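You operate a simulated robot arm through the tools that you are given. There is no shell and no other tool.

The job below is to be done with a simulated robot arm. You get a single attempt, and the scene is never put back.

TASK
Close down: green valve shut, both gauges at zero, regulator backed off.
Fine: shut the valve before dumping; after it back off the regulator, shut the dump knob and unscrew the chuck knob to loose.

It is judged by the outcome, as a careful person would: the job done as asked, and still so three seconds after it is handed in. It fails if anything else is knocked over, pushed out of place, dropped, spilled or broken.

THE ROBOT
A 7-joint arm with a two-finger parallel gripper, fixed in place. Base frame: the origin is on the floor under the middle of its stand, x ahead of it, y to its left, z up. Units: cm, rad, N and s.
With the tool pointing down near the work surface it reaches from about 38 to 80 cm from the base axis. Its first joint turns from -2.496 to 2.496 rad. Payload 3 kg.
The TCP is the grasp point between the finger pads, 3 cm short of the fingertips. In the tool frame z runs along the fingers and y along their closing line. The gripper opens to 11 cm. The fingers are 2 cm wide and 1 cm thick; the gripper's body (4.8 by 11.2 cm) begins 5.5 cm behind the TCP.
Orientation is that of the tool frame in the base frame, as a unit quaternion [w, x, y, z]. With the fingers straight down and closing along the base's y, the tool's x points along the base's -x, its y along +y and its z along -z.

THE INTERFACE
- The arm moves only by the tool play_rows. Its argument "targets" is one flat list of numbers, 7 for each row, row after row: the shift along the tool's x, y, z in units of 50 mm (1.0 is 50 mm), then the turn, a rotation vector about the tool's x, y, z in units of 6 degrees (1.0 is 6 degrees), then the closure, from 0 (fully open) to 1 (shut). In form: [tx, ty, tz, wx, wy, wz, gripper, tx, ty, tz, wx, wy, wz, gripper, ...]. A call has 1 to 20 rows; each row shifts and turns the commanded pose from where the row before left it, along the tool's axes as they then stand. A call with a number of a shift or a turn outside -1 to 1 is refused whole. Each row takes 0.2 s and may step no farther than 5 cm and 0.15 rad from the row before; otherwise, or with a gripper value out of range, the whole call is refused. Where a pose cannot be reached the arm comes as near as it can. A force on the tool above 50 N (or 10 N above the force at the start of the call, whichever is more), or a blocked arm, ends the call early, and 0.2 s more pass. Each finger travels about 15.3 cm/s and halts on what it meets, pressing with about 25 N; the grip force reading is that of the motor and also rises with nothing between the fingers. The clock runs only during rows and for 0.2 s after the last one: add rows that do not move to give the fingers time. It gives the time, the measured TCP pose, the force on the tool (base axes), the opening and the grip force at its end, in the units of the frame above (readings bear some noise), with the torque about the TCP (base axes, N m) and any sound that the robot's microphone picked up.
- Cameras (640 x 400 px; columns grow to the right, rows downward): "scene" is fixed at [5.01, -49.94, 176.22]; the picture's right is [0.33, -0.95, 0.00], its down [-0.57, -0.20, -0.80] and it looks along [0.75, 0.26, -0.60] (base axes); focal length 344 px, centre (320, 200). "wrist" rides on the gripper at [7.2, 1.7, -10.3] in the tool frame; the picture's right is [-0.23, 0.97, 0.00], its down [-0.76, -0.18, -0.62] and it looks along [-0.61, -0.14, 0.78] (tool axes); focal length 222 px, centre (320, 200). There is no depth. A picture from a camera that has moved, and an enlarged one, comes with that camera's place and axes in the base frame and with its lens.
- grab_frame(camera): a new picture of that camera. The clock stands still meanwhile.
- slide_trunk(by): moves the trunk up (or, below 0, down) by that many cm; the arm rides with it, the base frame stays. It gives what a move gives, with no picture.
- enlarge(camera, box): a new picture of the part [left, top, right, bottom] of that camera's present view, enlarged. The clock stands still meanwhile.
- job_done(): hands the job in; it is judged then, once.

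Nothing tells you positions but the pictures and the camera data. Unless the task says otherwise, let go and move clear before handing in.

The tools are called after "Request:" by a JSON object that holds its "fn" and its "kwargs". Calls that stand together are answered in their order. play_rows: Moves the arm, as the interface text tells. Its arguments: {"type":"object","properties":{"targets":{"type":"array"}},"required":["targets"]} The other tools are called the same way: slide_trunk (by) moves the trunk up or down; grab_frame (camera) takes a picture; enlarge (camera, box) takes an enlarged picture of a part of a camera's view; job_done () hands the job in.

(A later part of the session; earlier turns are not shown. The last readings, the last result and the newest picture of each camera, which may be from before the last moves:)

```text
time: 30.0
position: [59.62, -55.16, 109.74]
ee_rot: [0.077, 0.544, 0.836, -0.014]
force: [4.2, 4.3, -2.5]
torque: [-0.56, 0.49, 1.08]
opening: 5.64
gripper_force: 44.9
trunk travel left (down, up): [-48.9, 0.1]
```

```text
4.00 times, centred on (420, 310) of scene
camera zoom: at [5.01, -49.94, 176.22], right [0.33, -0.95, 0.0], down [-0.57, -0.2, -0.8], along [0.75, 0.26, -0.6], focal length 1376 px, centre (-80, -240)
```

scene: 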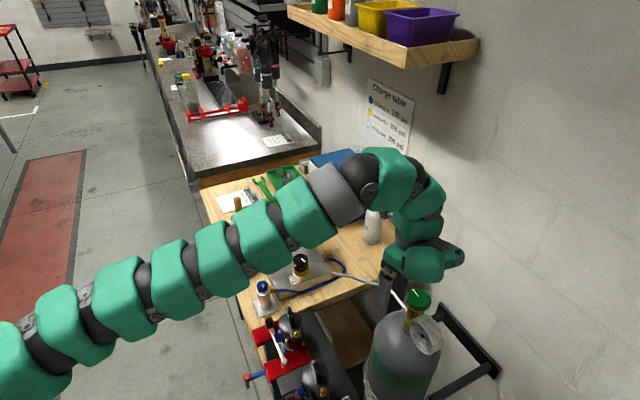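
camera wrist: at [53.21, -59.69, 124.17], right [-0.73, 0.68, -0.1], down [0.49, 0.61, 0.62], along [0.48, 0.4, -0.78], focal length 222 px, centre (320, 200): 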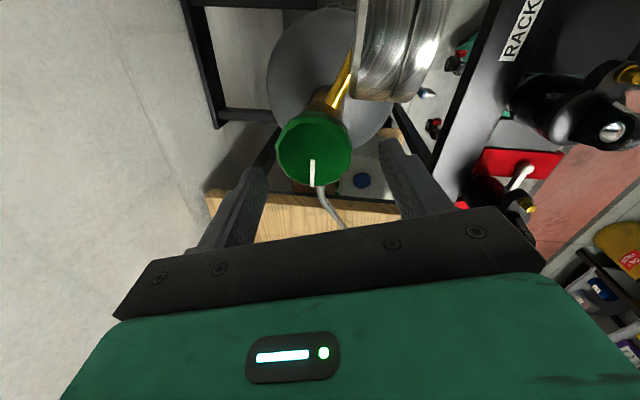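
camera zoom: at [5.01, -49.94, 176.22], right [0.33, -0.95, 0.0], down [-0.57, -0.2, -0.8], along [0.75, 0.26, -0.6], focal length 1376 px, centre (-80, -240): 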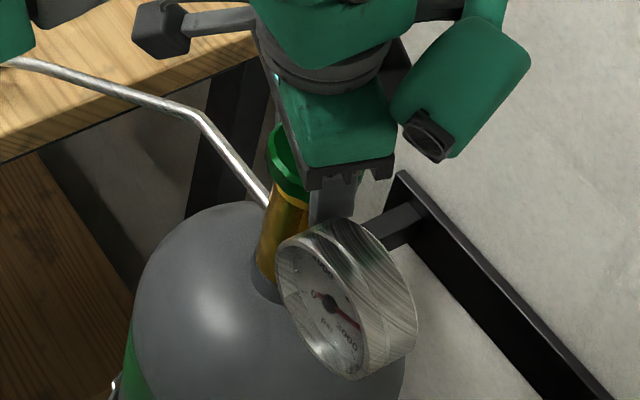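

The white mark slipped against the fingers and torque rose to about 1.1 N·m: the knob hit its clockwise stop after about 90°, so the valve is shut. I'll loosen just a little (the gauge is close to one finger) and lift straight off.

Request:
{"fn": "play_rows", "kwargs": {"targets": [0, 0, 0, 0, 0, 0, 0.44, 0, 0, 0, 0, 0, 0, 0.44, 0, 0, -0.3, 0, 0, 0, 0.44, 0, 0, -0.4, 0, 0, 0, 0.44, 0, 0, -0.5, 0, 0, 0, 0.44]}}

Request:
{"fn": "grab_frame", "kwargs": {"camera": "wrist"}}

Request:
{"fn": "enlarge", "kwargs": {"camera": "scene", "box": [385, 260, 455, 360]}}

```text
time: 31.2
position: [58.69, -54.67, 115.61]
ee_rot: [0.077, 0.543, 0.836, -0.013]
force: [-0.2, -0.8, -0.1]
torque: [0.02, -0.01, 0.01]
opening: 6.17
gripper_force: 0.0
trunk travel left (down, up): [-48.9, 0.1]
```

```text
taken
camera wrist: at [56.11, -46.44, 124.96], right [0.98, 0.19, 0.09], down [0.07, -0.7, 0.71], along [0.2, -0.69, -0.7], focal length 222 px, centre (320, 200)
```

wrist: 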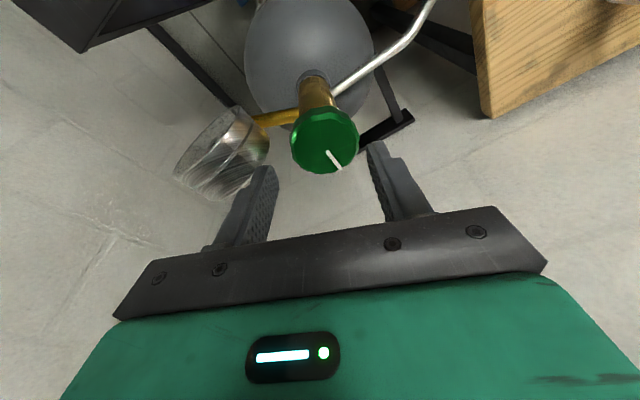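

```text
4.00 times, centred on (420, 310) of scene
camera zoom: at [5.01, -49.94, 176.22], right [0.33, -0.95, 0.0], down [-0.57, -0.2, -0.8], along [0.75, 0.26, -0.6], focal length 1376 px, centre (-80, -240)
```

zoom: 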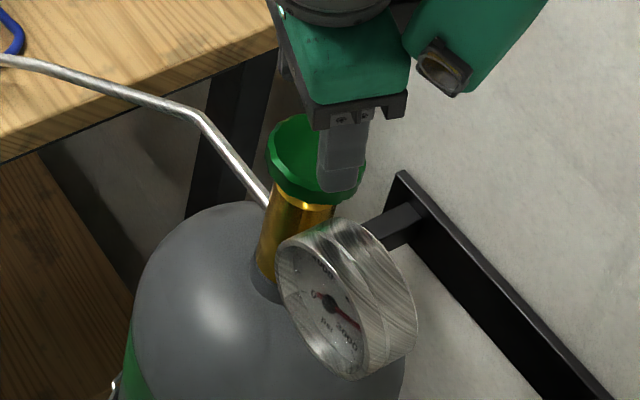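

Clean release; the green knob's mark has moved about 90° clockwise. Next is the red DUMP knob at about (72.4, −9.7, 100): I'll retract upward, take out the tilt and travel high over to the panel.

Request:
{"fn": "play_rows", "kwargs": {"targets": [0.525, -0.148, -0.49, 0, 0, 0, 0.44, 0.525, -0.148, -0.49, 0, 0, 0, 0.44, 0.525, -0.148, -0.49, 0, 0, 0, 0.44, 0, 0, 0, 0.295, 0.69, 0, 0.44, 0, 0, 0, 0.295, 0.69, 0, 0.44, 0, 0, 0, 0, 0, 0, 0.44]}}

```text
time: 32.6
position: [52.81, -47.76, 121.85]
ee_rot: [-0.001, 0.545, 0.839, 0.001]
force: [0.6, 0.6, -0.3]
torque: [0.02, 0.05, -0.03]
opening: 6.18
gripper_force: 0.2
trunk travel left (down, up): [-48.9, 0.1]
```

Request:
{"fn": "play_rows", "kwargs": {"targets": [0.548, 0.623, 0.072, 0, 0, 0, 0.44, 0.548, 0.623, 0.072, 0, 0, 0, 0.44, 0.548, 0.623, 0.072, 0, 0, 0, 0.44, 0.548, 0.623, 0.072, 0, 0, 0, 0.44, 0.548, 0.623, 0.072, 0, 0, 0, 0.44, 0.548, 0.623, 0.072, 0, 0, 0, 0.44, 0.548, 0.623, 0.072, 0, 0, 0, 0.44, 0.548, 0.623, 0.072, 0, 0, 0, 0.44, 0.548, 0.623, 0.072, 0, 0, 0, 0.44, 0.548, 0.623, 0.072, 0, 0, 0, 0.44, 0, 0, 0, 0, 0, 0, 0.5]}}

Request:
{"fn": "grab_frame", "kwargs": {"camera": "wrist"}}

Request:
{"fn": "grab_frame", "kwargs": {"camera": "scene"}}

```text
time: 35.0
position: [70.01, -9.8, 118.2]
ee_rot: [-0.001, 0.545, 0.838, -0.001]
force: [-0.5, 0.5, -0.3]
torque: [-0.03, 0.01, -0.01]
opening: 5.49
gripper_force: 0.1
trunk travel left (down, up): [-48.9, 0.1]
```

```text
taken
camera wrist: at [68.61, -2.53, 128.61], right [0.98, 0.19, 0.0], down [0.15, -0.77, 0.62], along [0.12, -0.61, -0.78], focal length 222 px, centre (320, 200)
```

wrist: 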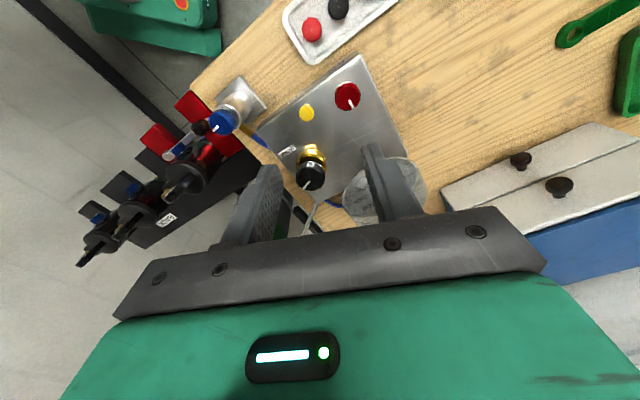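

```text
taken
```

scene: 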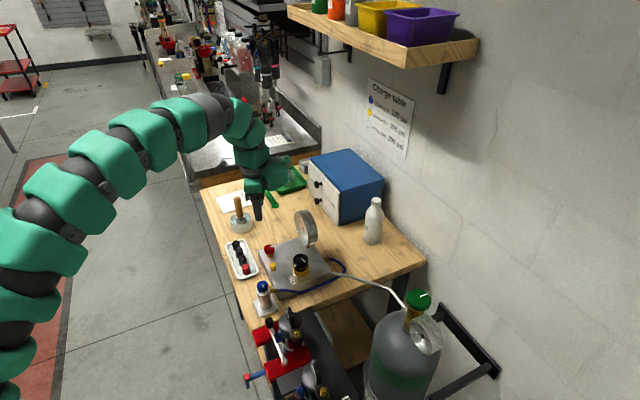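

I'm above the panel now. I'll zoom in on the red knob, panel gauge and labels from this angle to refine positions.

Request:
{"fn": "enlarge", "kwargs": {"camera": "wrist", "box": [270, 50, 440, 220]}}

Request:
{"fn": "enlarge", "kwargs": {"camera": "scene", "box": [255, 205, 345, 275]}}

Request:
{"fn": "enlarge", "kwargs": {"camera": "wrist", "box": [200, 60, 300, 160]}}

```text
2.35 times, centred on (355, 135) of wrist
camera zoom: at [68.61, -2.53, 128.61], right [0.98, 0.19, 0.0], down [0.15, -0.77, 0.62], along [0.12, -0.61, -0.78], focal length 523 px, centre (238, 353)
```

zoom: 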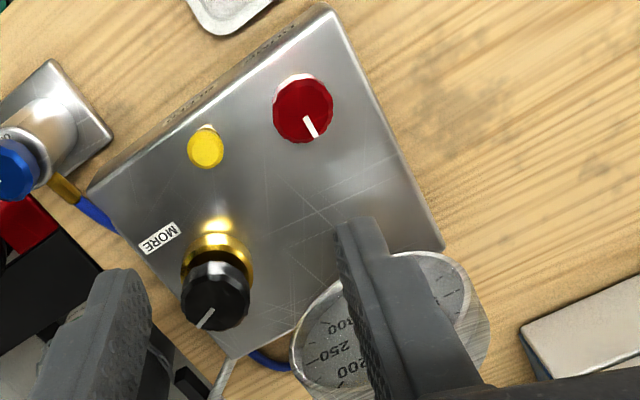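

```text
5.71 times, centred on (300, 240) of scene
camera zoom: at [5.01, -49.94, 176.22], right [0.33, -0.95, 0.0], down [-0.57, -0.2, -0.8], along [0.75, 0.26, -0.6], focal length 1966 px, centre (434, -29)
```

zoom: 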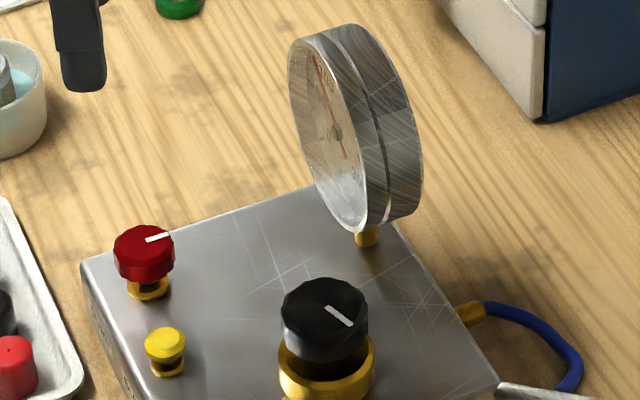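

```text
4.00 times, centred on (250, 110) of wrist
camera zoom: at [68.61, -2.53, 128.61], right [0.98, 0.19, 0.0], down [0.15, -0.77, 0.62], along [0.12, -0.61, -0.78], focal length 888 px, centre (600, 560)
```

zoom: 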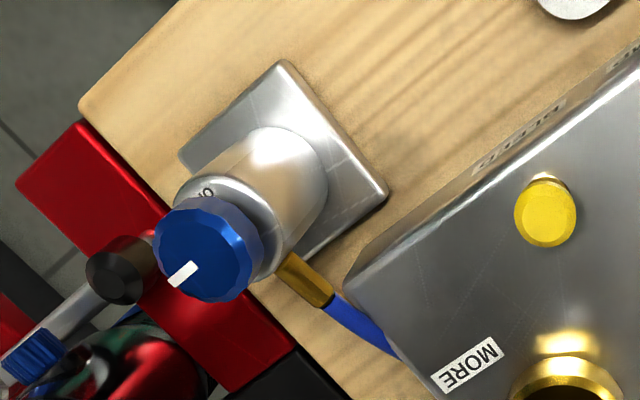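

Combining views, the red knob top is near (73.3, −9.15, 98.6). I'll descend part way above it and re-measure from close up.

Request:
{"fn": "play_rows", "kwargs": {"targets": [-0.05, 0.218, 0.78, 0, 0, 0, 0.5, -0.05, 0.218, 0.78, 0, 0, 0, 0.5, -0.05, 0.218, 0.78, 0, 0, 0, 0.5, 0, 0, 0, 0, 0, 0, 0.5]}}

Request:
{"fn": "grab_frame", "kwargs": {"camera": "wrist"}}

Request:
{"fn": "enlarge", "kwargs": {"camera": "scene", "box": [245, 190, 345, 290]}}

```text
time: 36.0
position: [73.41, -9.31, 106.44]
ee_rot: [0.0, 0.545, 0.839, 0.001]
force: [-0.3, -0.9, 0.6]
torque: [0.03, 0.05, -0.03]
opening: 5.49
gripper_force: 0.0
trunk travel left (down, up): [-48.9, 0.1]
```

```text
taken
camera wrist: at [72.01, -2.02, 116.79], right [0.98, 0.19, 0.0], down [0.15, -0.77, 0.62], along [0.12, -0.61, -0.78], focal length 222 px, centre (320, 200)
```

wrist: 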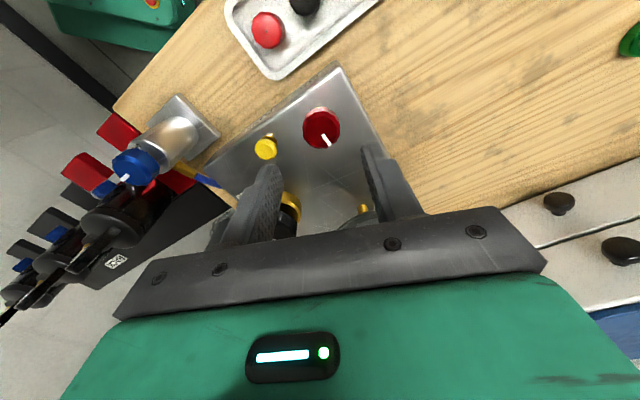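

```text
4.00 times, centred on (295, 240) of scene
camera zoom: at [5.01, -49.94, 176.22], right [0.33, -0.95, 0.0], down [-0.57, -0.2, -0.8], along [0.75, 0.26, -0.6], focal length 1376 px, centre (420, 40)
```

zoom: 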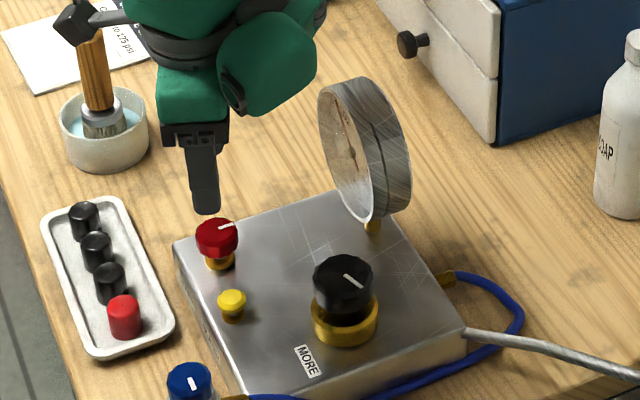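

Request:
{"fn": "enlarge", "kwargs": {"camera": "wrist", "box": [240, 80, 400, 200]}}

Request:
{"fn": "enlarge", "kwargs": {"camera": "scene", "box": [262, 225, 312, 275]}}

```text
3.33 times, centred on (320, 140) of wrist
camera zoom: at [72.01, -2.02, 116.79], right [0.98, 0.19, 0.0], down [0.15, -0.77, 0.62], along [0.12, -0.61, -0.78], focal length 740 px, centre (320, 400)
```

zoom: 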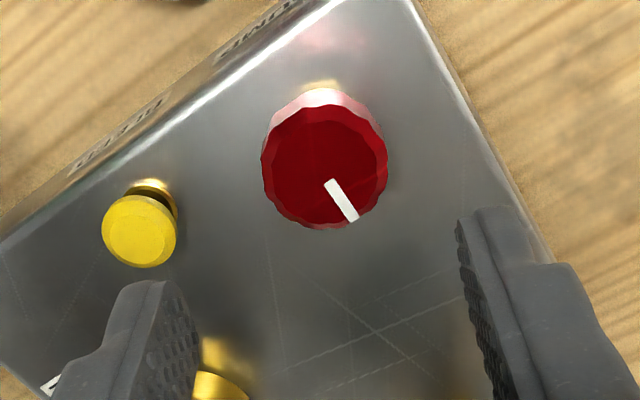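

```text
8.00 times, centred on (287, 250) of scene
camera zoom: at [5.01, -49.94, 176.22], right [0.33, -0.95, 0.0], down [-0.57, -0.2, -0.8], along [0.75, 0.26, -0.6], focal length 2752 px, centre (584, -200)
```

zoom: 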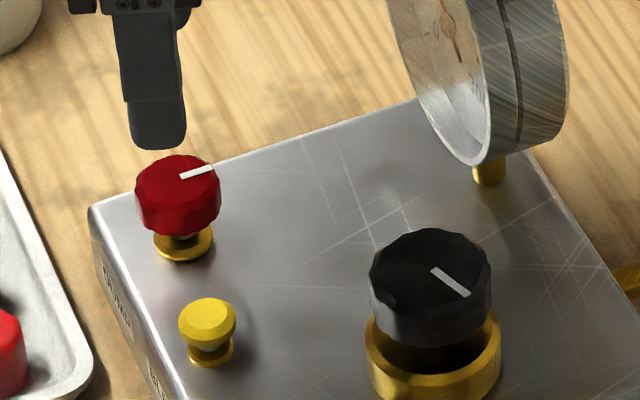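

The red knob is at (73.5, −9.15), top z ≈ 98.3, 3.3 cm wide, with the panel surface near z 95. I'll descend with the fingertips stopping at about 96.2 and close on it.

Request:
{"fn": "play_rows", "kwargs": {"targets": [0.011, 0.015, 0.5, 0, 0, 0, 0.5, 0.011, 0.015, 0.5, 0, 0, 0, 0.5, 0, 0, 0.44, 0, 0, 0, 0.5, 0, 0, 0, 0, 0, 0, 0.5, 0, 0, 0, 0, 0, 0, 0.65, 0, 0, 0, 0, 0, 0, 0.8, 0, 0, 0, 0, 0, 0, 1, 0, 0, 0, 0, 0, 0, 1]}}

Request:
{"fn": "enlarge", "kwargs": {"camera": "wrist", "box": [200, 60, 440, 260]}}

Request:
{"fn": "enlarge", "kwargs": {"camera": "scene", "box": [245, 200, 345, 290]}}

```text
time: 37.8
position: [73.49, -9.2, 98.99]
ee_rot: [0.0, 0.545, 0.839, -0.001]
force: [10.1, 4.5, 0.3]
torque: [-0.01, -0.47, 0.06]
opening: 3.34
gripper_force: 45.4
trunk travel left (down, up): [-48.9, 0.1]
```

```text
2.00 times, centred on (320, 160) of wrist
camera zoom: at [72.1, -1.95, 109.44], right [0.98, 0.19, 0.0], down [0.15, -0.77, 0.62], along [0.12, -0.61, -0.78], focal length 444 px, centre (320, 280)
```

zoom: 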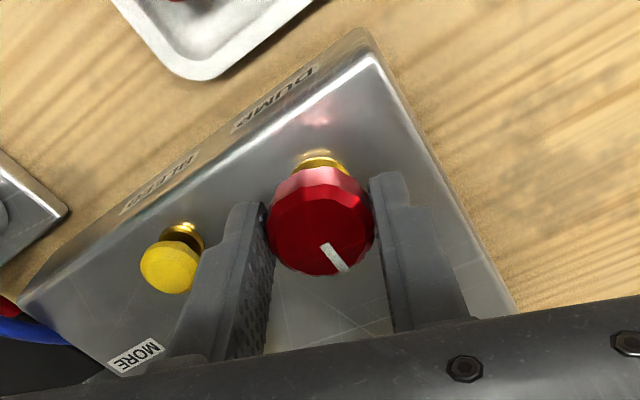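

```text
4.44 times, centred on (295, 245) of scene
camera zoom: at [5.01, -49.94, 176.22], right [0.33, -0.95, 0.0], down [-0.57, -0.2, -0.8], along [0.75, 0.26, -0.6], focal length 1529 px, centre (431, 0)
```

zoom: 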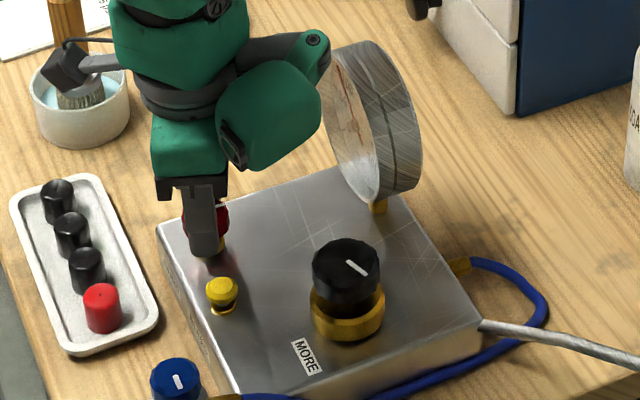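

Gripped at 3.3 cm. I'll turn counter-clockwise (open the dump) 30° and check follow-through, sound and gauge.

Request:
{"fn": "play_rows", "kwargs": {"targets": [0, 0, 0, 0, 0, -1, 1, 0, 0, 0, 0, 0, -1, 1, 0, 0, 0, 0, 0, -1, 1, 0, 0, 0, 0, 0, -1, 1, 0, 0, 0, 0, 0, -1, 1]}}

Request:
{"fn": "enlarge", "kwargs": {"camera": "wrist", "box": [200, 60, 440, 260]}}

Request:
{"fn": "enlarge", "kwargs": {"camera": "scene", "box": [285, 200, 345, 250]}}

Request:
{"fn": "enlarge", "kwargs": {"camera": "scene", "box": [400, 280, 450, 360]}}

```text
time: 39.0
position: [73.61, -9.2, 99.08]
ee_rot: [0.0, 0.308, 0.951, -0.001]
force: [11.0, 6.7, -11.8]
torque: [-0.22, -0.64, -0.01]
opening: 3.35
gripper_force: 44.9
trunk travel left (down, up): [-48.9, 0.1]
```

```text
2.00 times, centred on (320, 160) of wrist
camera zoom: at [68.65, -3.65, 109.46], right [0.76, 0.66, 0.0], down [0.51, -0.59, 0.62], along [0.41, -0.47, -0.78], focal length 444 px, centre (320, 280)
```

zoom: 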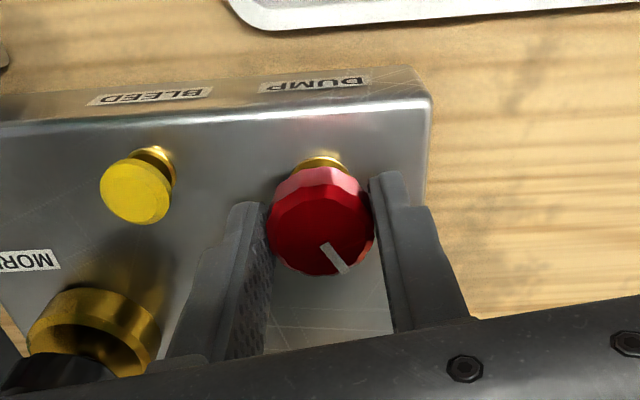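

```text
8.00 times, centred on (315, 225) of scene
camera zoom: at [5.01, -49.94, 176.22], right [0.33, -0.95, 0.0], down [-0.57, -0.2, -0.8], along [0.75, 0.26, -0.6], focal length 2752 px, centre (360, 0)
```

zoom: 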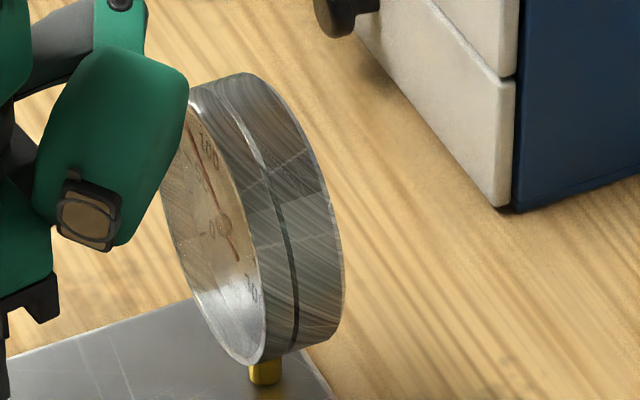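

```text
5.00 times, centred on (425, 320) of scene
camera zoom: at [5.01, -49.94, 176.22], right [0.33, -0.95, 0.0], down [-0.57, -0.2, -0.8], along [0.75, 0.26, -0.6], focal length 1720 px, centre (-205, -400)
```

zoom: 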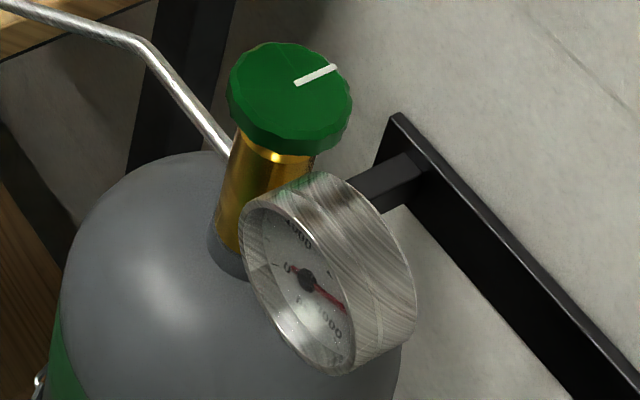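

The knob turns with the gripper; no flow yet. Continuing counter-clockwise.

Request:
{"fn": "play_rows", "kwargs": {"targets": [0, 0, 0, 0, 0, -1, 1, 0, 0, 0, 0, 0, -1, 1, 0, 0, 0, 0, 0, -1, 1, 0, 0, 0, 0, 0, -1, 1, 0, 0, 0, 0, 0, -1, 1]}}

Request:
{"fn": "enlarge", "kwargs": {"camera": "wrist", "box": [200, 60, 440, 260]}}

Request:
{"fn": "enlarge", "kwargs": {"camera": "scene", "box": [285, 200, 345, 250]}}

Request:
{"fn": "enlarge", "kwargs": {"camera": "scene", "box": [400, 280, 450, 360]}}

```text
time: 40.2
position: [73.58, -9.17, 99.17]
ee_rot: [-0.002, 0.052, 0.999, 0.0]
force: [9.9, 2.7, -17.8]
torque: [0.26, 0.7, 0.0]
opening: 3.36
gripper_force: 45.1
trunk travel left (down, up): [-48.9, 0.1]
```

```text
2.00 times, centred on (320, 160) of wrist
camera zoom: at [66.5, -6.85, 109.48], right [0.33, 0.95, 0.0], down [0.74, -0.26, 0.62], along [0.59, -0.2, -0.78], focal length 444 px, centre (320, 280)
```

zoom: 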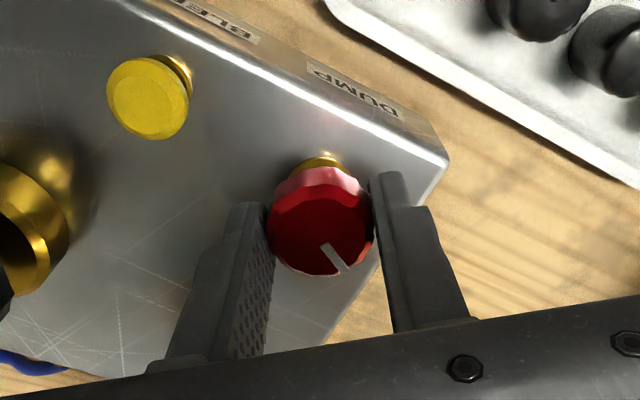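

```text
8.00 times, centred on (315, 225) of scene
camera zoom: at [5.01, -49.94, 176.22], right [0.33, -0.95, 0.0], down [-0.57, -0.2, -0.8], along [0.75, 0.26, -0.6], focal length 2752 px, centre (360, 0)
```

zoom: 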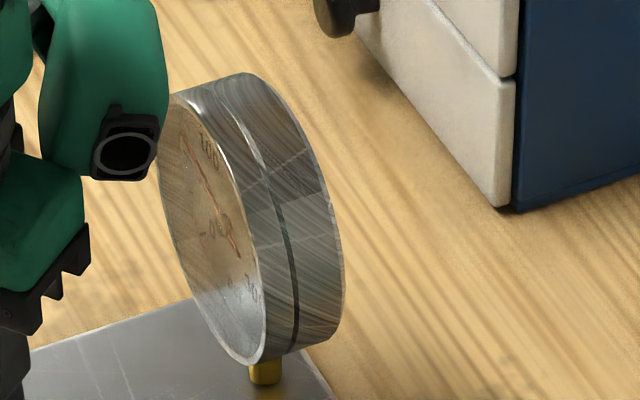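

```text
5.00 times, centred on (425, 320) of scene
camera zoom: at [5.01, -49.94, 176.22], right [0.33, -0.95, 0.0], down [-0.57, -0.2, -0.8], along [0.75, 0.26, -0.6], focal length 1720 px, centre (-205, -400)
```

zoom: 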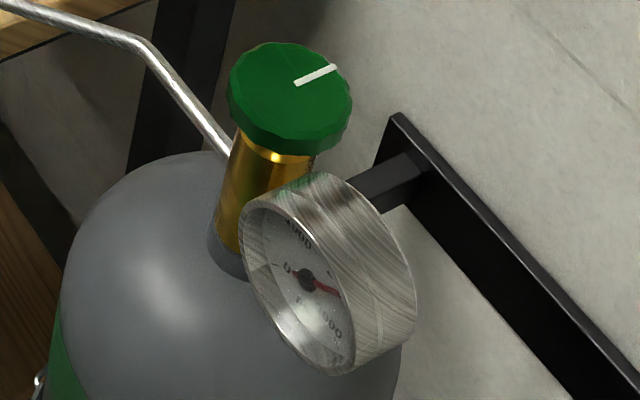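

Both needles have begun to fall, so the dump is opening with the valve shut. I'll turn a further 30° and hold still to let it drain.

Request:
{"fn": "play_rows", "kwargs": {"targets": [0, 0, 0, 0, 0, -1, 1, 0, 0, 0, 0, 0, -1, 1, 0, 0, 0, 0, 0, -1, 1, 0, 0, 0, 0, 0, -1, 1, 0, 0, 0, 0, 0, -1, 1, 0, 0, 0, 0, 0, 0, 1, 0, 0, 0, 0, 0, 0, 1, 0, 0, 0, 0, 0, 0, 1, 0, 0, 0, 0, 0, 0, 1, 0, 0, 0, 0, 0, 0, 1]}}

Request:
{"fn": "enlarge", "kwargs": {"camera": "wrist", "box": [200, 60, 440, 260]}}

Request:
{"fn": "enlarge", "kwargs": {"camera": "scene", "box": [285, 200, 345, 250]}}

Request:
{"fn": "enlarge", "kwargs": {"camera": "scene", "box": [400, 280, 450, 360]}}

```text
time: 42.4
position: [73.48, -9.18, 99.01]
ee_rot: [-0.002, -0.209, 0.978, 0.001]
force: [0.5, 6.4, -29.6]
torque: [0.14, -0.29, -0.01]
opening: 3.36
gripper_force: 44.8
trunk travel left (down, up): [-48.9, 0.1]
```

```text
2.00 times, centred on (320, 160) of wrist
camera zoom: at [66.23, -10.7, 109.49], right [-0.19, 0.98, 0.0], down [0.77, 0.15, 0.62], along [0.61, 0.12, -0.78], focal length 444 px, centre (320, 280)
```

zoom: 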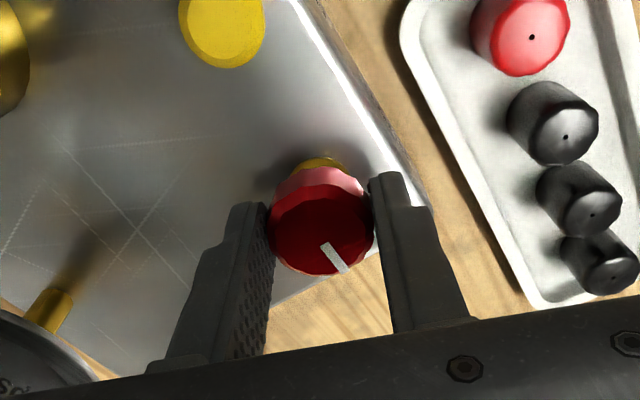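

```text
8.00 times, centred on (315, 225) of scene
camera zoom: at [5.01, -49.94, 176.22], right [0.33, -0.95, 0.0], down [-0.57, -0.2, -0.8], along [0.75, 0.26, -0.6], focal length 2752 px, centre (360, 0)
```

zoom: 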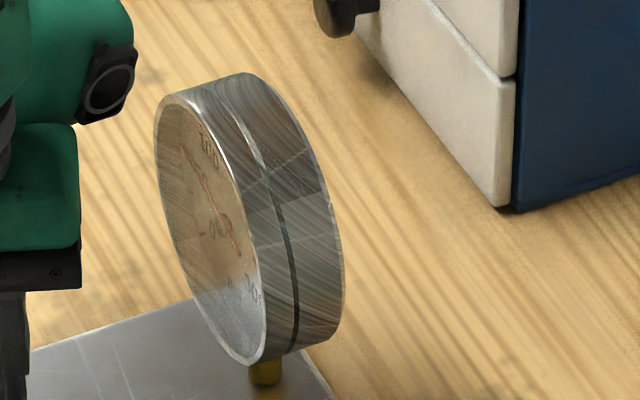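

```text
5.00 times, centred on (425, 320) of scene
camera zoom: at [5.01, -49.94, 176.22], right [0.33, -0.95, 0.0], down [-0.57, -0.2, -0.8], along [0.75, 0.26, -0.6], focal length 1720 px, centre (-205, -400)
```

zoom: 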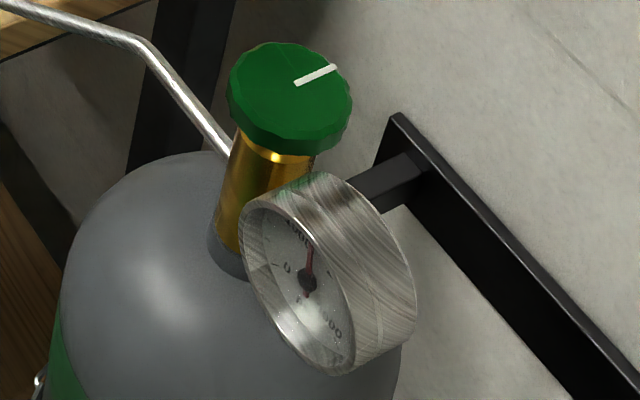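

The bottle gauge has already dropped to about 1000 and is still falling. I'll let go of the dump knob, leave it open, lift clear and watch both gauges.

Request:
{"fn": "play_rows", "kwargs": {"targets": [0, 0, 0, 0, 0, 0, 0.5, 0, 0, 0, 0, 0, 0, 0.5, 0, 0, -0.5, 0, 0, 0, 0.5, 0, 0, -0.8, 0, 0, 0, 0.5, 0, 0, -0.8, 0, 0, 0, 0.5, 0, 0, 0, 0, 0, 0, 0.5, 0, 0, 0, 0, 0, 0, 0.5]}}

Request:
{"fn": "grab_frame", "kwargs": {"camera": "wrist"}}

Request:
{"fn": "enlarge", "kwargs": {"camera": "scene", "box": [255, 200, 345, 275]}}

Request:
{"fn": "enlarge", "kwargs": {"camera": "scene", "box": [400, 280, 450, 360]}}

```text
time: 44.0
position: [73.49, -9.3, 109.7]
ee_rot: [0.0, -0.208, 0.978, 0.0]
force: [-0.3, 0.3, -1.0]
torque: [0.01, 0.01, -0.01]
opening: 5.51
gripper_force: 0.0
trunk travel left (down, up): [-48.9, 0.1]
```

```text
taken
camera wrist: at [66.19, -10.74, 120.11], right [-0.19, 0.98, 0.0], down [0.77, 0.15, 0.62], along [0.61, 0.12, -0.78], focal length 222 px, centre (320, 200)
```

wrist: 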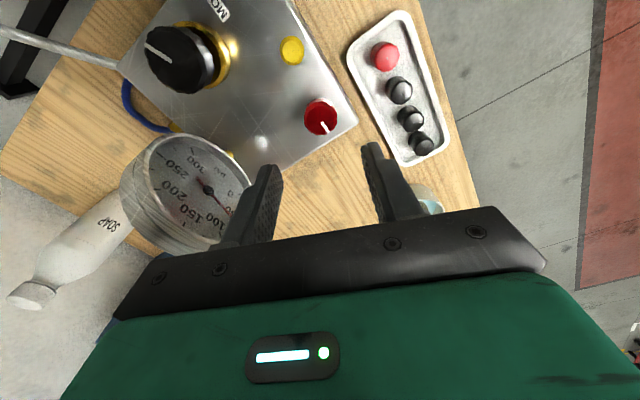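

```text
5.33 times, centred on (300, 238) of scene
camera zoom: at [5.01, -49.94, 176.22], right [0.33, -0.95, 0.0], down [-0.57, -0.2, -0.8], along [0.75, 0.26, -0.6], focal length 1835 px, centre (427, 0)
```

zoom: 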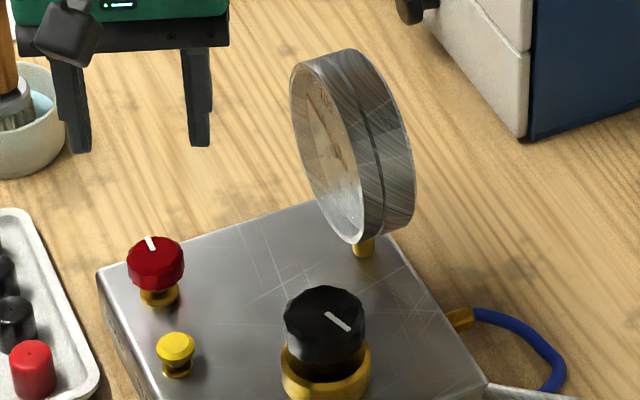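

```text
5.00 times, centred on (425, 320) of scene
camera zoom: at [5.01, -49.94, 176.22], right [0.33, -0.95, 0.0], down [-0.57, -0.2, -0.8], along [0.75, 0.26, -0.6], focal length 1720 px, centre (-205, -400)
```

zoom: 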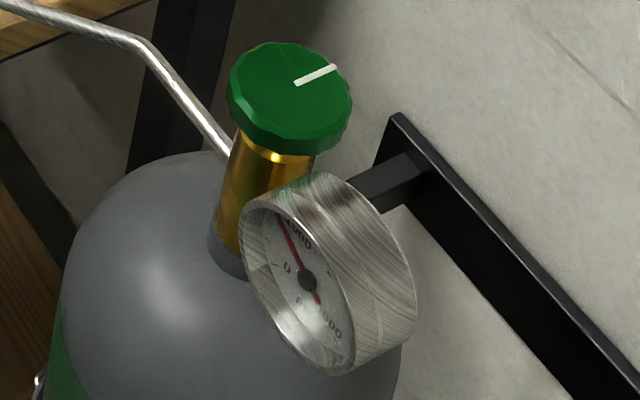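

Both gauges are falling. While it drains I'll rise and shift above the black regulator knob, rolling so I can start a counter-clockwise stroke.

Request:
{"fn": "play_rows", "kwargs": {"targets": [0, 0, -0.83, 0, 0, 0, 0.5, 0, 0, -0.83, 0, 0, 0, 0.5, 0.492, -0.646, 0, 0, 0, 0, 0.45, 0.492, -0.646, 0, 0, 0, 0, 0.4, 0.492, -0.646, 0, 0, 0, 0, 0.4, 0, 0, 0, 0, 0, 1, 0.4, 0, 0, 0, 0, 0, 1, 0.4, 0, 0, 0, 0, 0, 1, 0.4, 0, 0, 0, 0, 0, 1, 0.4, 0, 0, 0, 0, 0, 1, 0.4, 0, 0, 0, 0, 0, 1, 0.4, 0, 0, 0, 0, 0, 1, 0.4, 0, 0, 0, 0, 0, 1, 0.4, 0, 0, 0, 0, 0, 1, 0.4, 0, 0, 0, 0, 0, 1, 0.4, 0, 0, 0, 0, 0, 1, 0.4, 0, 0, 0, 0, 0, 1, 0.4, 0, 0, 0, 0, 0, 0, 0.4, 0, 0, 0, 0, 0, 0, 0.4]}}

Request:
{"fn": "grab_frame", "kwargs": {"camera": "wrist"}}

Request:
{"fn": "enlarge", "kwargs": {"camera": "scene", "box": [255, 200, 345, 275]}}

Request:
{"fn": "enlarge", "kwargs": {"camera": "scene", "box": [400, 280, 450, 360]}}

```text
time: 48.0
position: [70.62, -21.22, 118.03]
ee_rot: [0.0, 0.406, 0.914, 0.0]
force: [0.4, -1.0, -0.4]
torque: [0.0, 0.02, 0.01]
opening: 6.6
gripper_force: 0.0
trunk travel left (down, up): [-48.9, 0.1]
```

```text
taken
camera wrist: at [67.02, -14.66, 128.44], right [0.88, 0.48, 0.0], down [0.38, -0.69, 0.62], along [0.3, -0.55, -0.78], focal length 222 px, centre (320, 200)
```

wrist: 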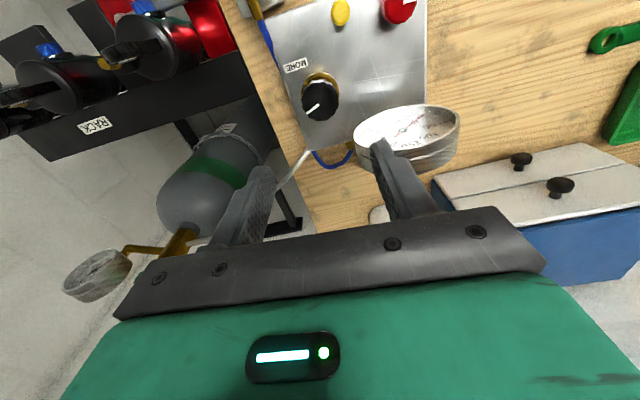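

```text
5.33 times, centred on (300, 238) of scene
camera zoom: at [5.01, -49.94, 176.22], right [0.33, -0.95, 0.0], down [-0.57, -0.2, -0.8], along [0.75, 0.26, -0.6], focal length 1835 px, centre (427, 0)
```

zoom: 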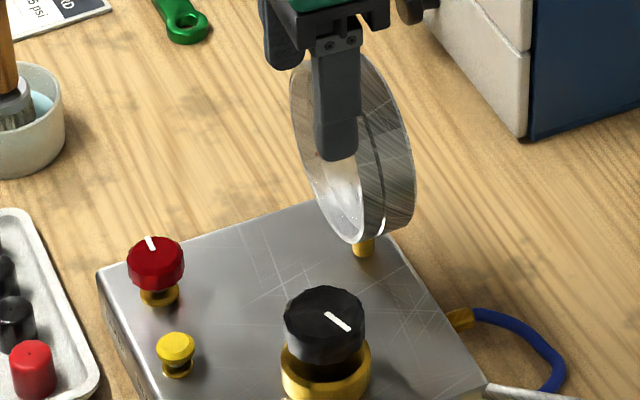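

```text
5.00 times, centred on (425, 320) of scene
camera zoom: at [5.01, -49.94, 176.22], right [0.33, -0.95, 0.0], down [-0.57, -0.2, -0.8], along [0.75, 0.26, -0.6], focal length 1720 px, centre (-205, -400)
```

zoom: 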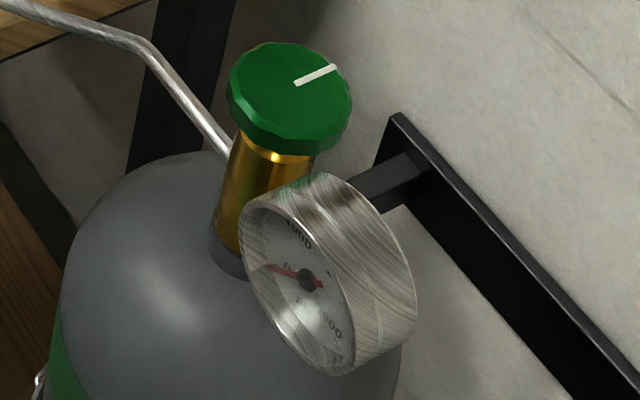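

The bottle needle is now at about the zero tick. I'll look at the panel gauge from the wrist camera and wait a little more.

Request:
{"fn": "play_rows", "kwargs": {"targets": [0, 0, 0, 0, 0, 0, 0.4, 0, 0, 0, 0, 0, 0, 0.4, 0, 0, 0, 0, 0, 0, 0.4, 0, 0, 0, 0, 0, 0, 0.4, 0, 0, 0, 0, 0, 0, 0.4, 0, 0, 0, 0, 0, 0, 0.4, 0, 0, 0, 0, 0, 0, 0.4, 0, 0, 0, 0, 0, 0, 0.4, 0, 0, 0, 0, 0, 0, 0.4, 0, 0, 0, 0, 0, 0, 0.4, 0, 0, 0, 0, 0, 0, 0.4, 0, 0, 0, 0, 0, 0, 0.4, 0, 0, 0, 0, 0, 0, 0.4, 0, 0, 0, 0, 0, 0, 0.4, 0, 0, 0, 0, 0, 0, 0.4, 0, 0, 0, 0, 0, 0, 0.4, 0, 0, 0, 0, 0, 0, 0.4, 0, 0, 0, 0, 0, 0, 0.4]}}

Request:
{"fn": "enlarge", "kwargs": {"camera": "wrist", "box": [340, 90, 470, 190]}}

Request:
{"fn": "enlarge", "kwargs": {"camera": "wrist", "box": [50, 230, 150, 310]}}

Request:
{"fn": "enlarge", "kwargs": {"camera": "scene", "box": [405, 300, 445, 355]}}

Request:
{"fn": "enlarge", "kwargs": {"camera": "wrist", "box": [270, 40, 370, 150]}}

```text
time: 51.8
position: [70.66, -21.11, 118.06]
ee_rot: [0.0, 0.407, 0.913, 0.0]
force: [0.6, 0.1, 0.0]
torque: [0.02, 0.01, 0.0]
opening: 6.61
gripper_force: 0.1
trunk travel left (down, up): [-48.9, 0.1]
```

```text
4.00 times, centred on (405, 140) of wrist
camera zoom: at [67.02, -14.67, 128.43], right [0.88, 0.48, 0.0], down [0.38, -0.68, 0.62], along [0.3, -0.55, -0.78], focal length 888 px, centre (-20, 440)
```

zoom: 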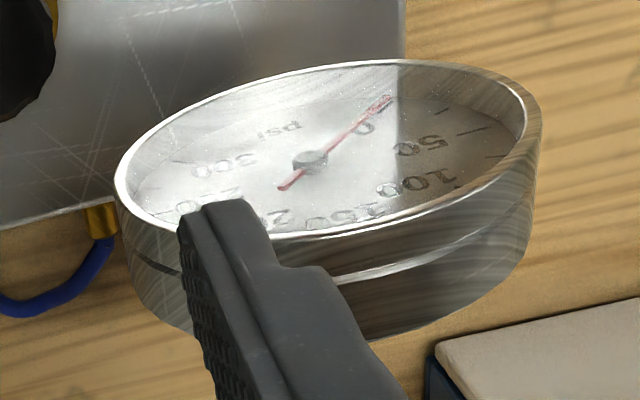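

```text
5.00 times, centred on (100, 270) of wrist
camera zoom: at [67.02, -14.67, 128.43], right [0.88, 0.48, 0.0], down [0.38, -0.68, 0.62], along [0.3, -0.55, -0.78], focal length 1111 px, centre (1420, -150)
```

zoom: 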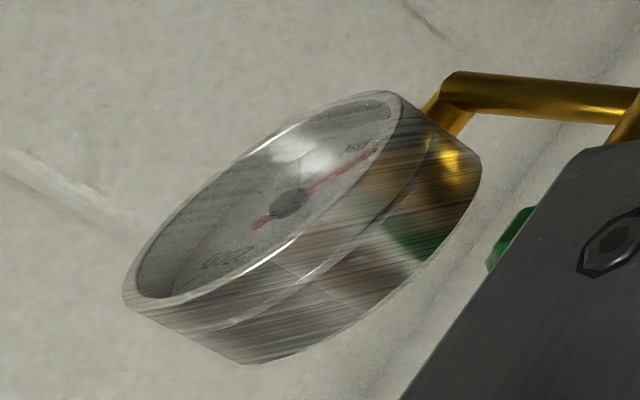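

```text
7.27 times, centred on (425, 328) of scene
camera zoom: at [5.01, -49.94, 176.22], right [0.33, -0.95, 0.0], down [-0.57, -0.2, -0.8], along [0.75, 0.26, -0.6], focal length 2502 px, centre (-444, -727)
```

zoom: 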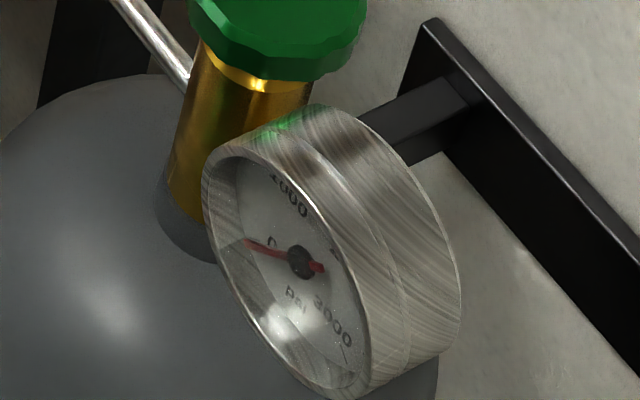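

```text
3.64 times, centred on (320, 95) of wrist
camera zoom: at [67.02, -14.67, 128.43], right [0.88, 0.48, 0.0], down [0.38, -0.68, 0.62], along [0.3, -0.55, -0.78], focal length 808 px, centre (320, 582)
```

zoom: 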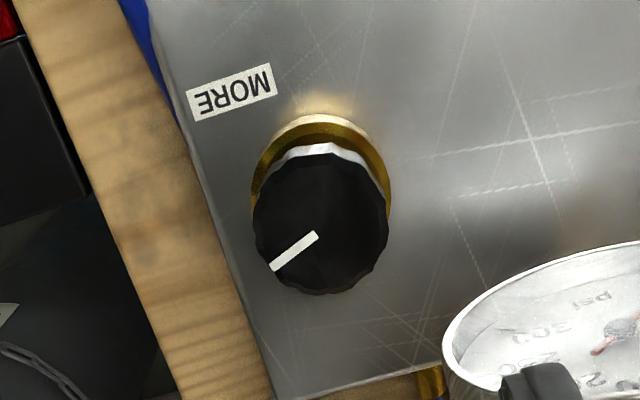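

Both gauges read zero. Now the regulator: its knob is at about (70.5, −21.2), top z ≈ 100.7, 4.5 cm wide, with a brass ring below at z ≈ 97.5. MORE lies clockwise of the pointer, so backing off is counter-clockwise. I'll descend part way and check.

Request:
{"fn": "play_rows", "kwargs": {"targets": [0, 0, 0, 0, 0, -1, 0.4, 0, 0, 0.8, 0, 0, 0, 0.4, 0, 0, 0.8, 0, 0, 0, 0.4, 0, 0, 0.8, 0, 0, 0, 0.4, 0, 0, 0, 0, 0, 0, 0.4]}}

Request:
{"fn": "enlarge", "kwargs": {"camera": "wrist", "box": [200, 60, 440, 220]}}

Request:
{"fn": "enlarge", "kwargs": {"camera": "scene", "box": [255, 190, 355, 290]}}

```text
time: 53.0
position: [70.93, -21.04, 106.02]
ee_rot: [-0.001, 0.359, 0.933, 0.0]
force: [0.2, 0.0, -0.4]
torque: [-0.02, 0.0, -0.01]
opening: 6.63
gripper_force: 0.1
trunk travel left (down, up): [-48.9, 0.1]
```

```text
2.50 times, centred on (320, 140) of wrist
camera zoom: at [66.64, -15.04, 116.31], right [0.82, 0.57, 0.0], down [0.45, -0.64, 0.62], along [0.36, -0.51, -0.78], focal length 555 px, centre (320, 350)
```

zoom: 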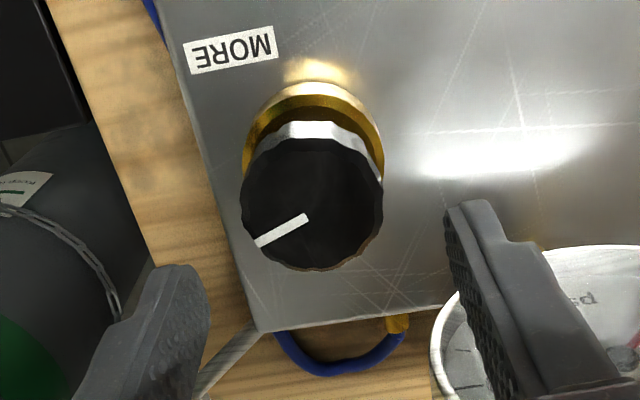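

```text
4.00 times, centred on (305, 240) of scene
camera zoom: at [5.01, -49.94, 176.22], right [0.33, -0.95, 0.0], down [-0.57, -0.2, -0.8], along [0.75, 0.26, -0.6], focal length 1376 px, centre (380, 40)
```

zoom: 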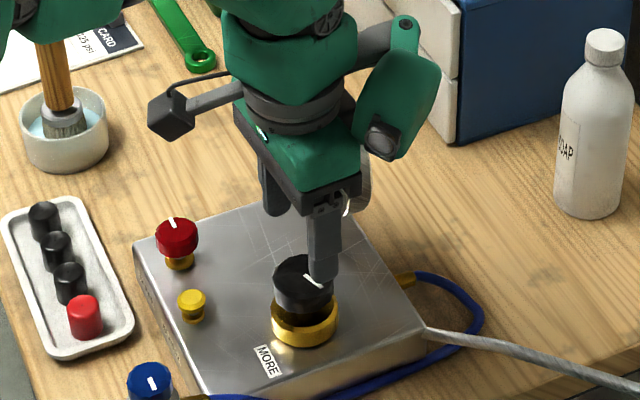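

Well aligned; a small shift of about 4 mm, then down to grip height and close on the regulator knob.

Request:
{"fn": "play_rows", "kwargs": {"targets": [0.064, -0.058, 0.3, 0, 0, 0, 0.4, 0, 0, 0.34, 0, 0, 0, 0.4, 0, 0, 0.3, 0, 0, 0, 0.4, 0, 0, 0, 0, 0, 0, 0.4, 0, 0, 0, 0, 0, 0, 0.55, 0, 0, 0, 0, 0, 0, 0.75, 0, 0, 0, 0, 0, 0, 1, 0, 0, 0, 0, 0, 0, 1]}}

Request:
{"fn": "enlarge", "kwargs": {"camera": "wrist", "box": [200, 60, 440, 260]}}

Request:
{"fn": "enlarge", "kwargs": {"camera": "scene", "box": [255, 190, 355, 290]}}

```text
time: 54.8
position: [70.33, -20.81, 101.15]
ee_rot: [0.0, 0.358, 0.934, 0.0]
force: [7.3, 10.8, -2.0]
torque: [0.12, -0.84, 0.06]
opening: 4.54
gripper_force: 44.8
trunk travel left (down, up): [-48.9, 0.1]
```

```text
2.00 times, centred on (320, 160) of wrist
camera zoom: at [66.06, -14.87, 111.66], right [0.82, 0.57, 0.0], down [0.45, -0.64, 0.62], along [0.36, -0.51, -0.78], focal length 444 px, centre (320, 280)
```

zoom: 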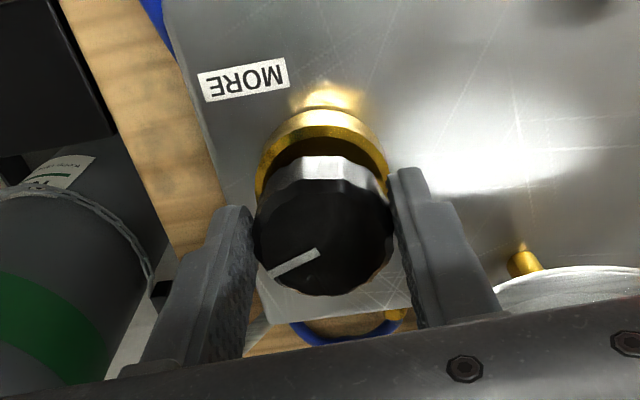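

```text
4.00 times, centred on (305, 240) of scene
camera zoom: at [5.01, -49.94, 176.22], right [0.33, -0.95, 0.0], down [-0.57, -0.2, -0.8], along [0.75, 0.26, -0.6], focal length 1376 px, centre (380, 40)
```

zoom: 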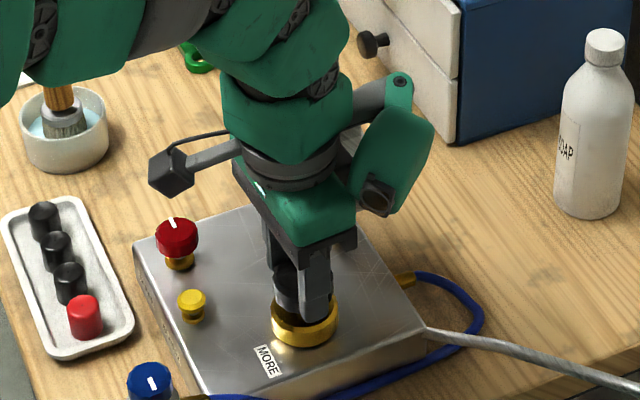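

Gripped at 4.5 cm. Turning counter-clockwise to back off the regulator.

Request:
{"fn": "play_rows", "kwargs": {"targets": [0, 0, 0, 0, 0, -1, 1, 0, 0, 0, 0, 0, -1, 1, 0, 0, 0, 0, 0, -1, 1, 0, 0, 0, 0, 0, -1, 1, 0, 0, 0, 0, 0, -1, 1, 0, 0, 0, 0, 0, -1, 1, 0, 0, 0, 0, 0, -1, 1]}}

Request:
{"fn": "enlarge", "kwargs": {"camera": "wrist", "box": [200, 60, 440, 260]}}

Request:
{"fn": "enlarge", "kwargs": {"camera": "scene", "box": [255, 190, 355, 290]}}

```text
time: 56.4
position: [70.24, -21.28, 101.26]
ee_rot: [0.0, 0.0, 1.0, 0.0]
force: [6.8, -7.1, 2.8]
torque: [0.04, 0.96, -0.04]
opening: 4.53
gripper_force: 45.3
trunk travel left (down, up): [-48.9, 0.1]
```

```text
2.00 times, centred on (320, 160) of wrist
camera zoom: at [62.96, -19.61, 111.67], right [0.23, 0.97, 0.0], down [0.76, -0.18, 0.62], along [0.61, -0.14, -0.78], focal length 444 px, centre (320, 280)
```

zoom: 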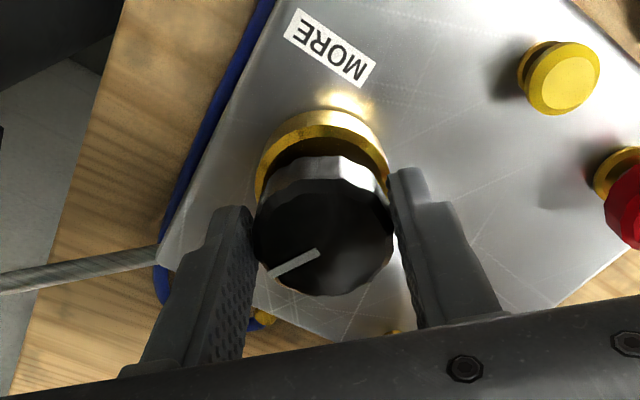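

```text
4.00 times, centred on (305, 240) of scene
camera zoom: at [5.01, -49.94, 176.22], right [0.33, -0.95, 0.0], down [-0.57, -0.2, -0.8], along [0.75, 0.26, -0.6], focal length 1376 px, centre (380, 40)
```

zoom: 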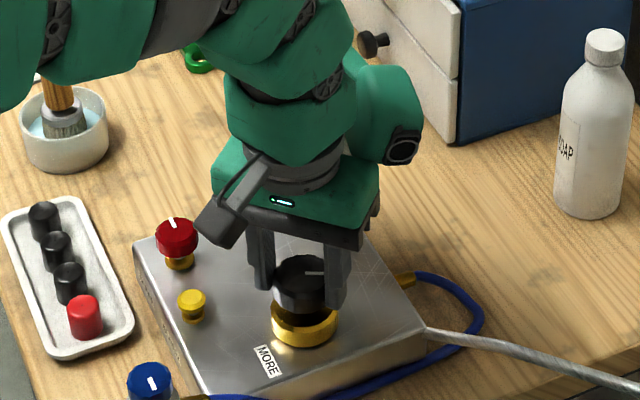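

Request:
{"fn": "play_rows", "kwargs": {"targets": [0, 0, 0, 0, 0, -1, 1, 0, 0, 0, 0, 0, -1, 1, 0, 0, 0, 0, 0, -1, 1, 0, 0, 0, 0, 0, -1, 1, 0, 0, 0, 0, 0, -1, 1, 0, 0, 0, 0, 0, -1, 1, 0, 0, 0, 0, 0, -1, 1]}}

Request:
{"fn": "enlarge", "kwargs": {"camera": "wrist", "box": [200, 60, 440, 260]}}

Request:
{"fn": "enlarge", "kwargs": {"camera": "scene", "box": [255, 190, 355, 290]}}

```text
time: 58.0
position: [70.38, -21.52, 101.24]
ee_rot: [0.001, -0.359, 0.933, 0.0]
force: [16.6, -41.4, 0.5]
torque: [-0.75, -0.6, -0.49]
opening: 4.53
gripper_force: 45.2
trunk travel left (down, up): [-48.9, 0.1]
```

```text
2.00 times, centred on (320, 160) of wrist
camera zoom: at [63.84, -25.18, 111.65], right [-0.48, 0.88, 0.0], down [0.68, 0.38, 0.62], along [0.55, 0.3, -0.78], focal length 444 px, centre (320, 280)
```

zoom: 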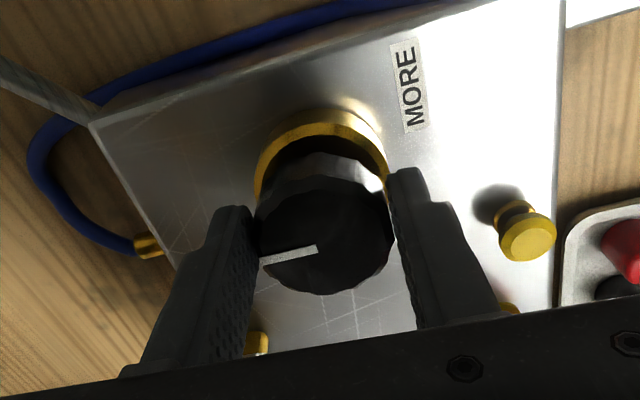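

```text
4.00 times, centred on (305, 240) of scene
camera zoom: at [5.01, -49.94, 176.22], right [0.33, -0.95, 0.0], down [-0.57, -0.2, -0.8], along [0.75, 0.26, -0.6], focal length 1376 px, centre (380, 40)
```

zoom: 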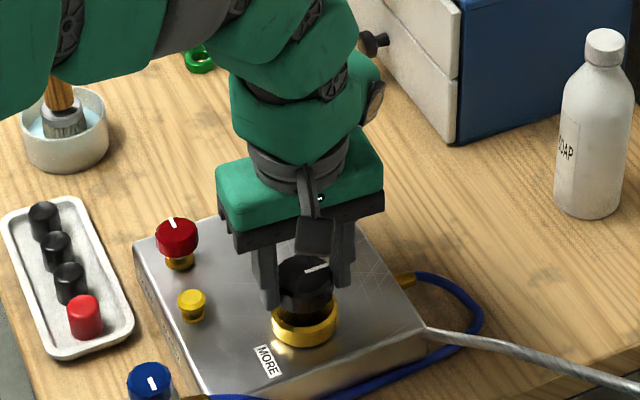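

The side force (41 N) shows the knob centre is about 5 mm off the tool axis — it solves to (70.75, −21.17) — and the knob slipped a few degrees. It has turned about 75° so far. I'll release, lift, roll back and re-grip better centred.

Request:
{"fn": "play_rows", "kwargs": {"targets": [0, 0, 0, 0, 0, 0, 0.42, 0, 0, 0, 0, 0, 0, 0.42, 0, 0, -0.5, 0, 0, 0, 0.42, 0, 0, -0.5, 0, 0, 0, 0.42, 0, 0, 0, 0, 0, 1, 0.42, 0, 0, 0, 0, 0, 1, 0.42, 0, 0, 0, 0, 0, 1, 0.42, 0, 0, 0, 0, 0, 1, 0.42, 0, 0, 0, 0, 0, 1, 0.42, 0, 0, 0, 0, 0, 1, 0.42, 0, 0, 0, 0, 0, 1, 0.42, 0, 0, 0, 0, 0, 1, 0.42, 0, 0, 0, 0, 0, 1, 0.42, 0, 0, 0, 0, 0, 1, 0.42, 0, 0, 0, 0, 0, 1, 0.42, 0, 0, 0, 0, 0, 1, 0.42, 0, 0, 0, 0, 0, 1, 0.42, 0, 0, 0, 0, 0, 1, 0.42, 0, 0, 0, 0, 0, 0, 0.42]}}

Request:
{"fn": "enlarge", "kwargs": {"camera": "wrist", "box": [200, 60, 440, 220]}}

Request:
{"fn": "enlarge", "kwargs": {"camera": "scene", "box": [255, 190, 355, 290]}}

```text
time: 62.0
position: [70.16, -21.03, 106.36]
ee_rot: [0.0, 0.36, 0.933, 0.0]
force: [-1.0, -0.2, -1.4]
torque: [-0.02, 0.01, 0.02]
opening: 6.41
gripper_force: 0.1
trunk travel left (down, up): [-48.9, 0.1]
```

```text
2.50 times, centred on (320, 140) of wrist
camera zoom: at [65.98, -15.09, 116.75], right [0.82, 0.57, 0.0], down [0.45, -0.64, 0.62], along [0.36, -0.51, -0.78], focal length 555 px, centre (320, 350)
```

zoom: 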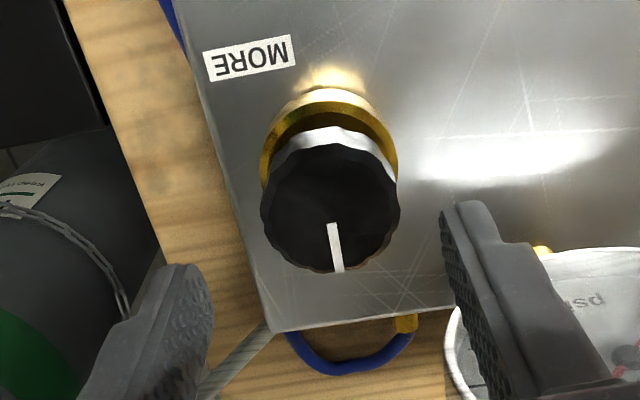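

```text
4.00 times, centred on (305, 240) of scene
camera zoom: at [5.01, -49.94, 176.22], right [0.33, -0.95, 0.0], down [-0.57, -0.2, -0.8], along [0.75, 0.26, -0.6], focal length 1376 px, centre (380, 40)
```

zoom: 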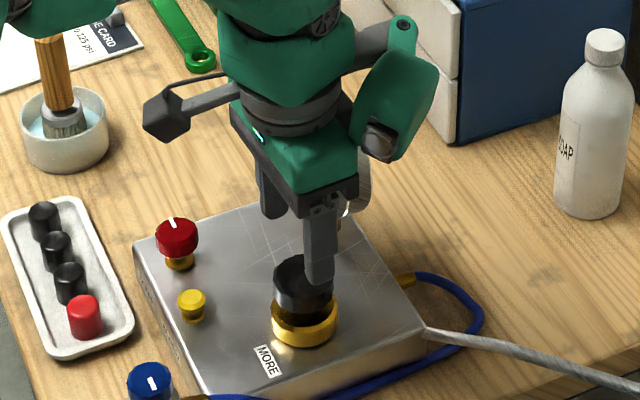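

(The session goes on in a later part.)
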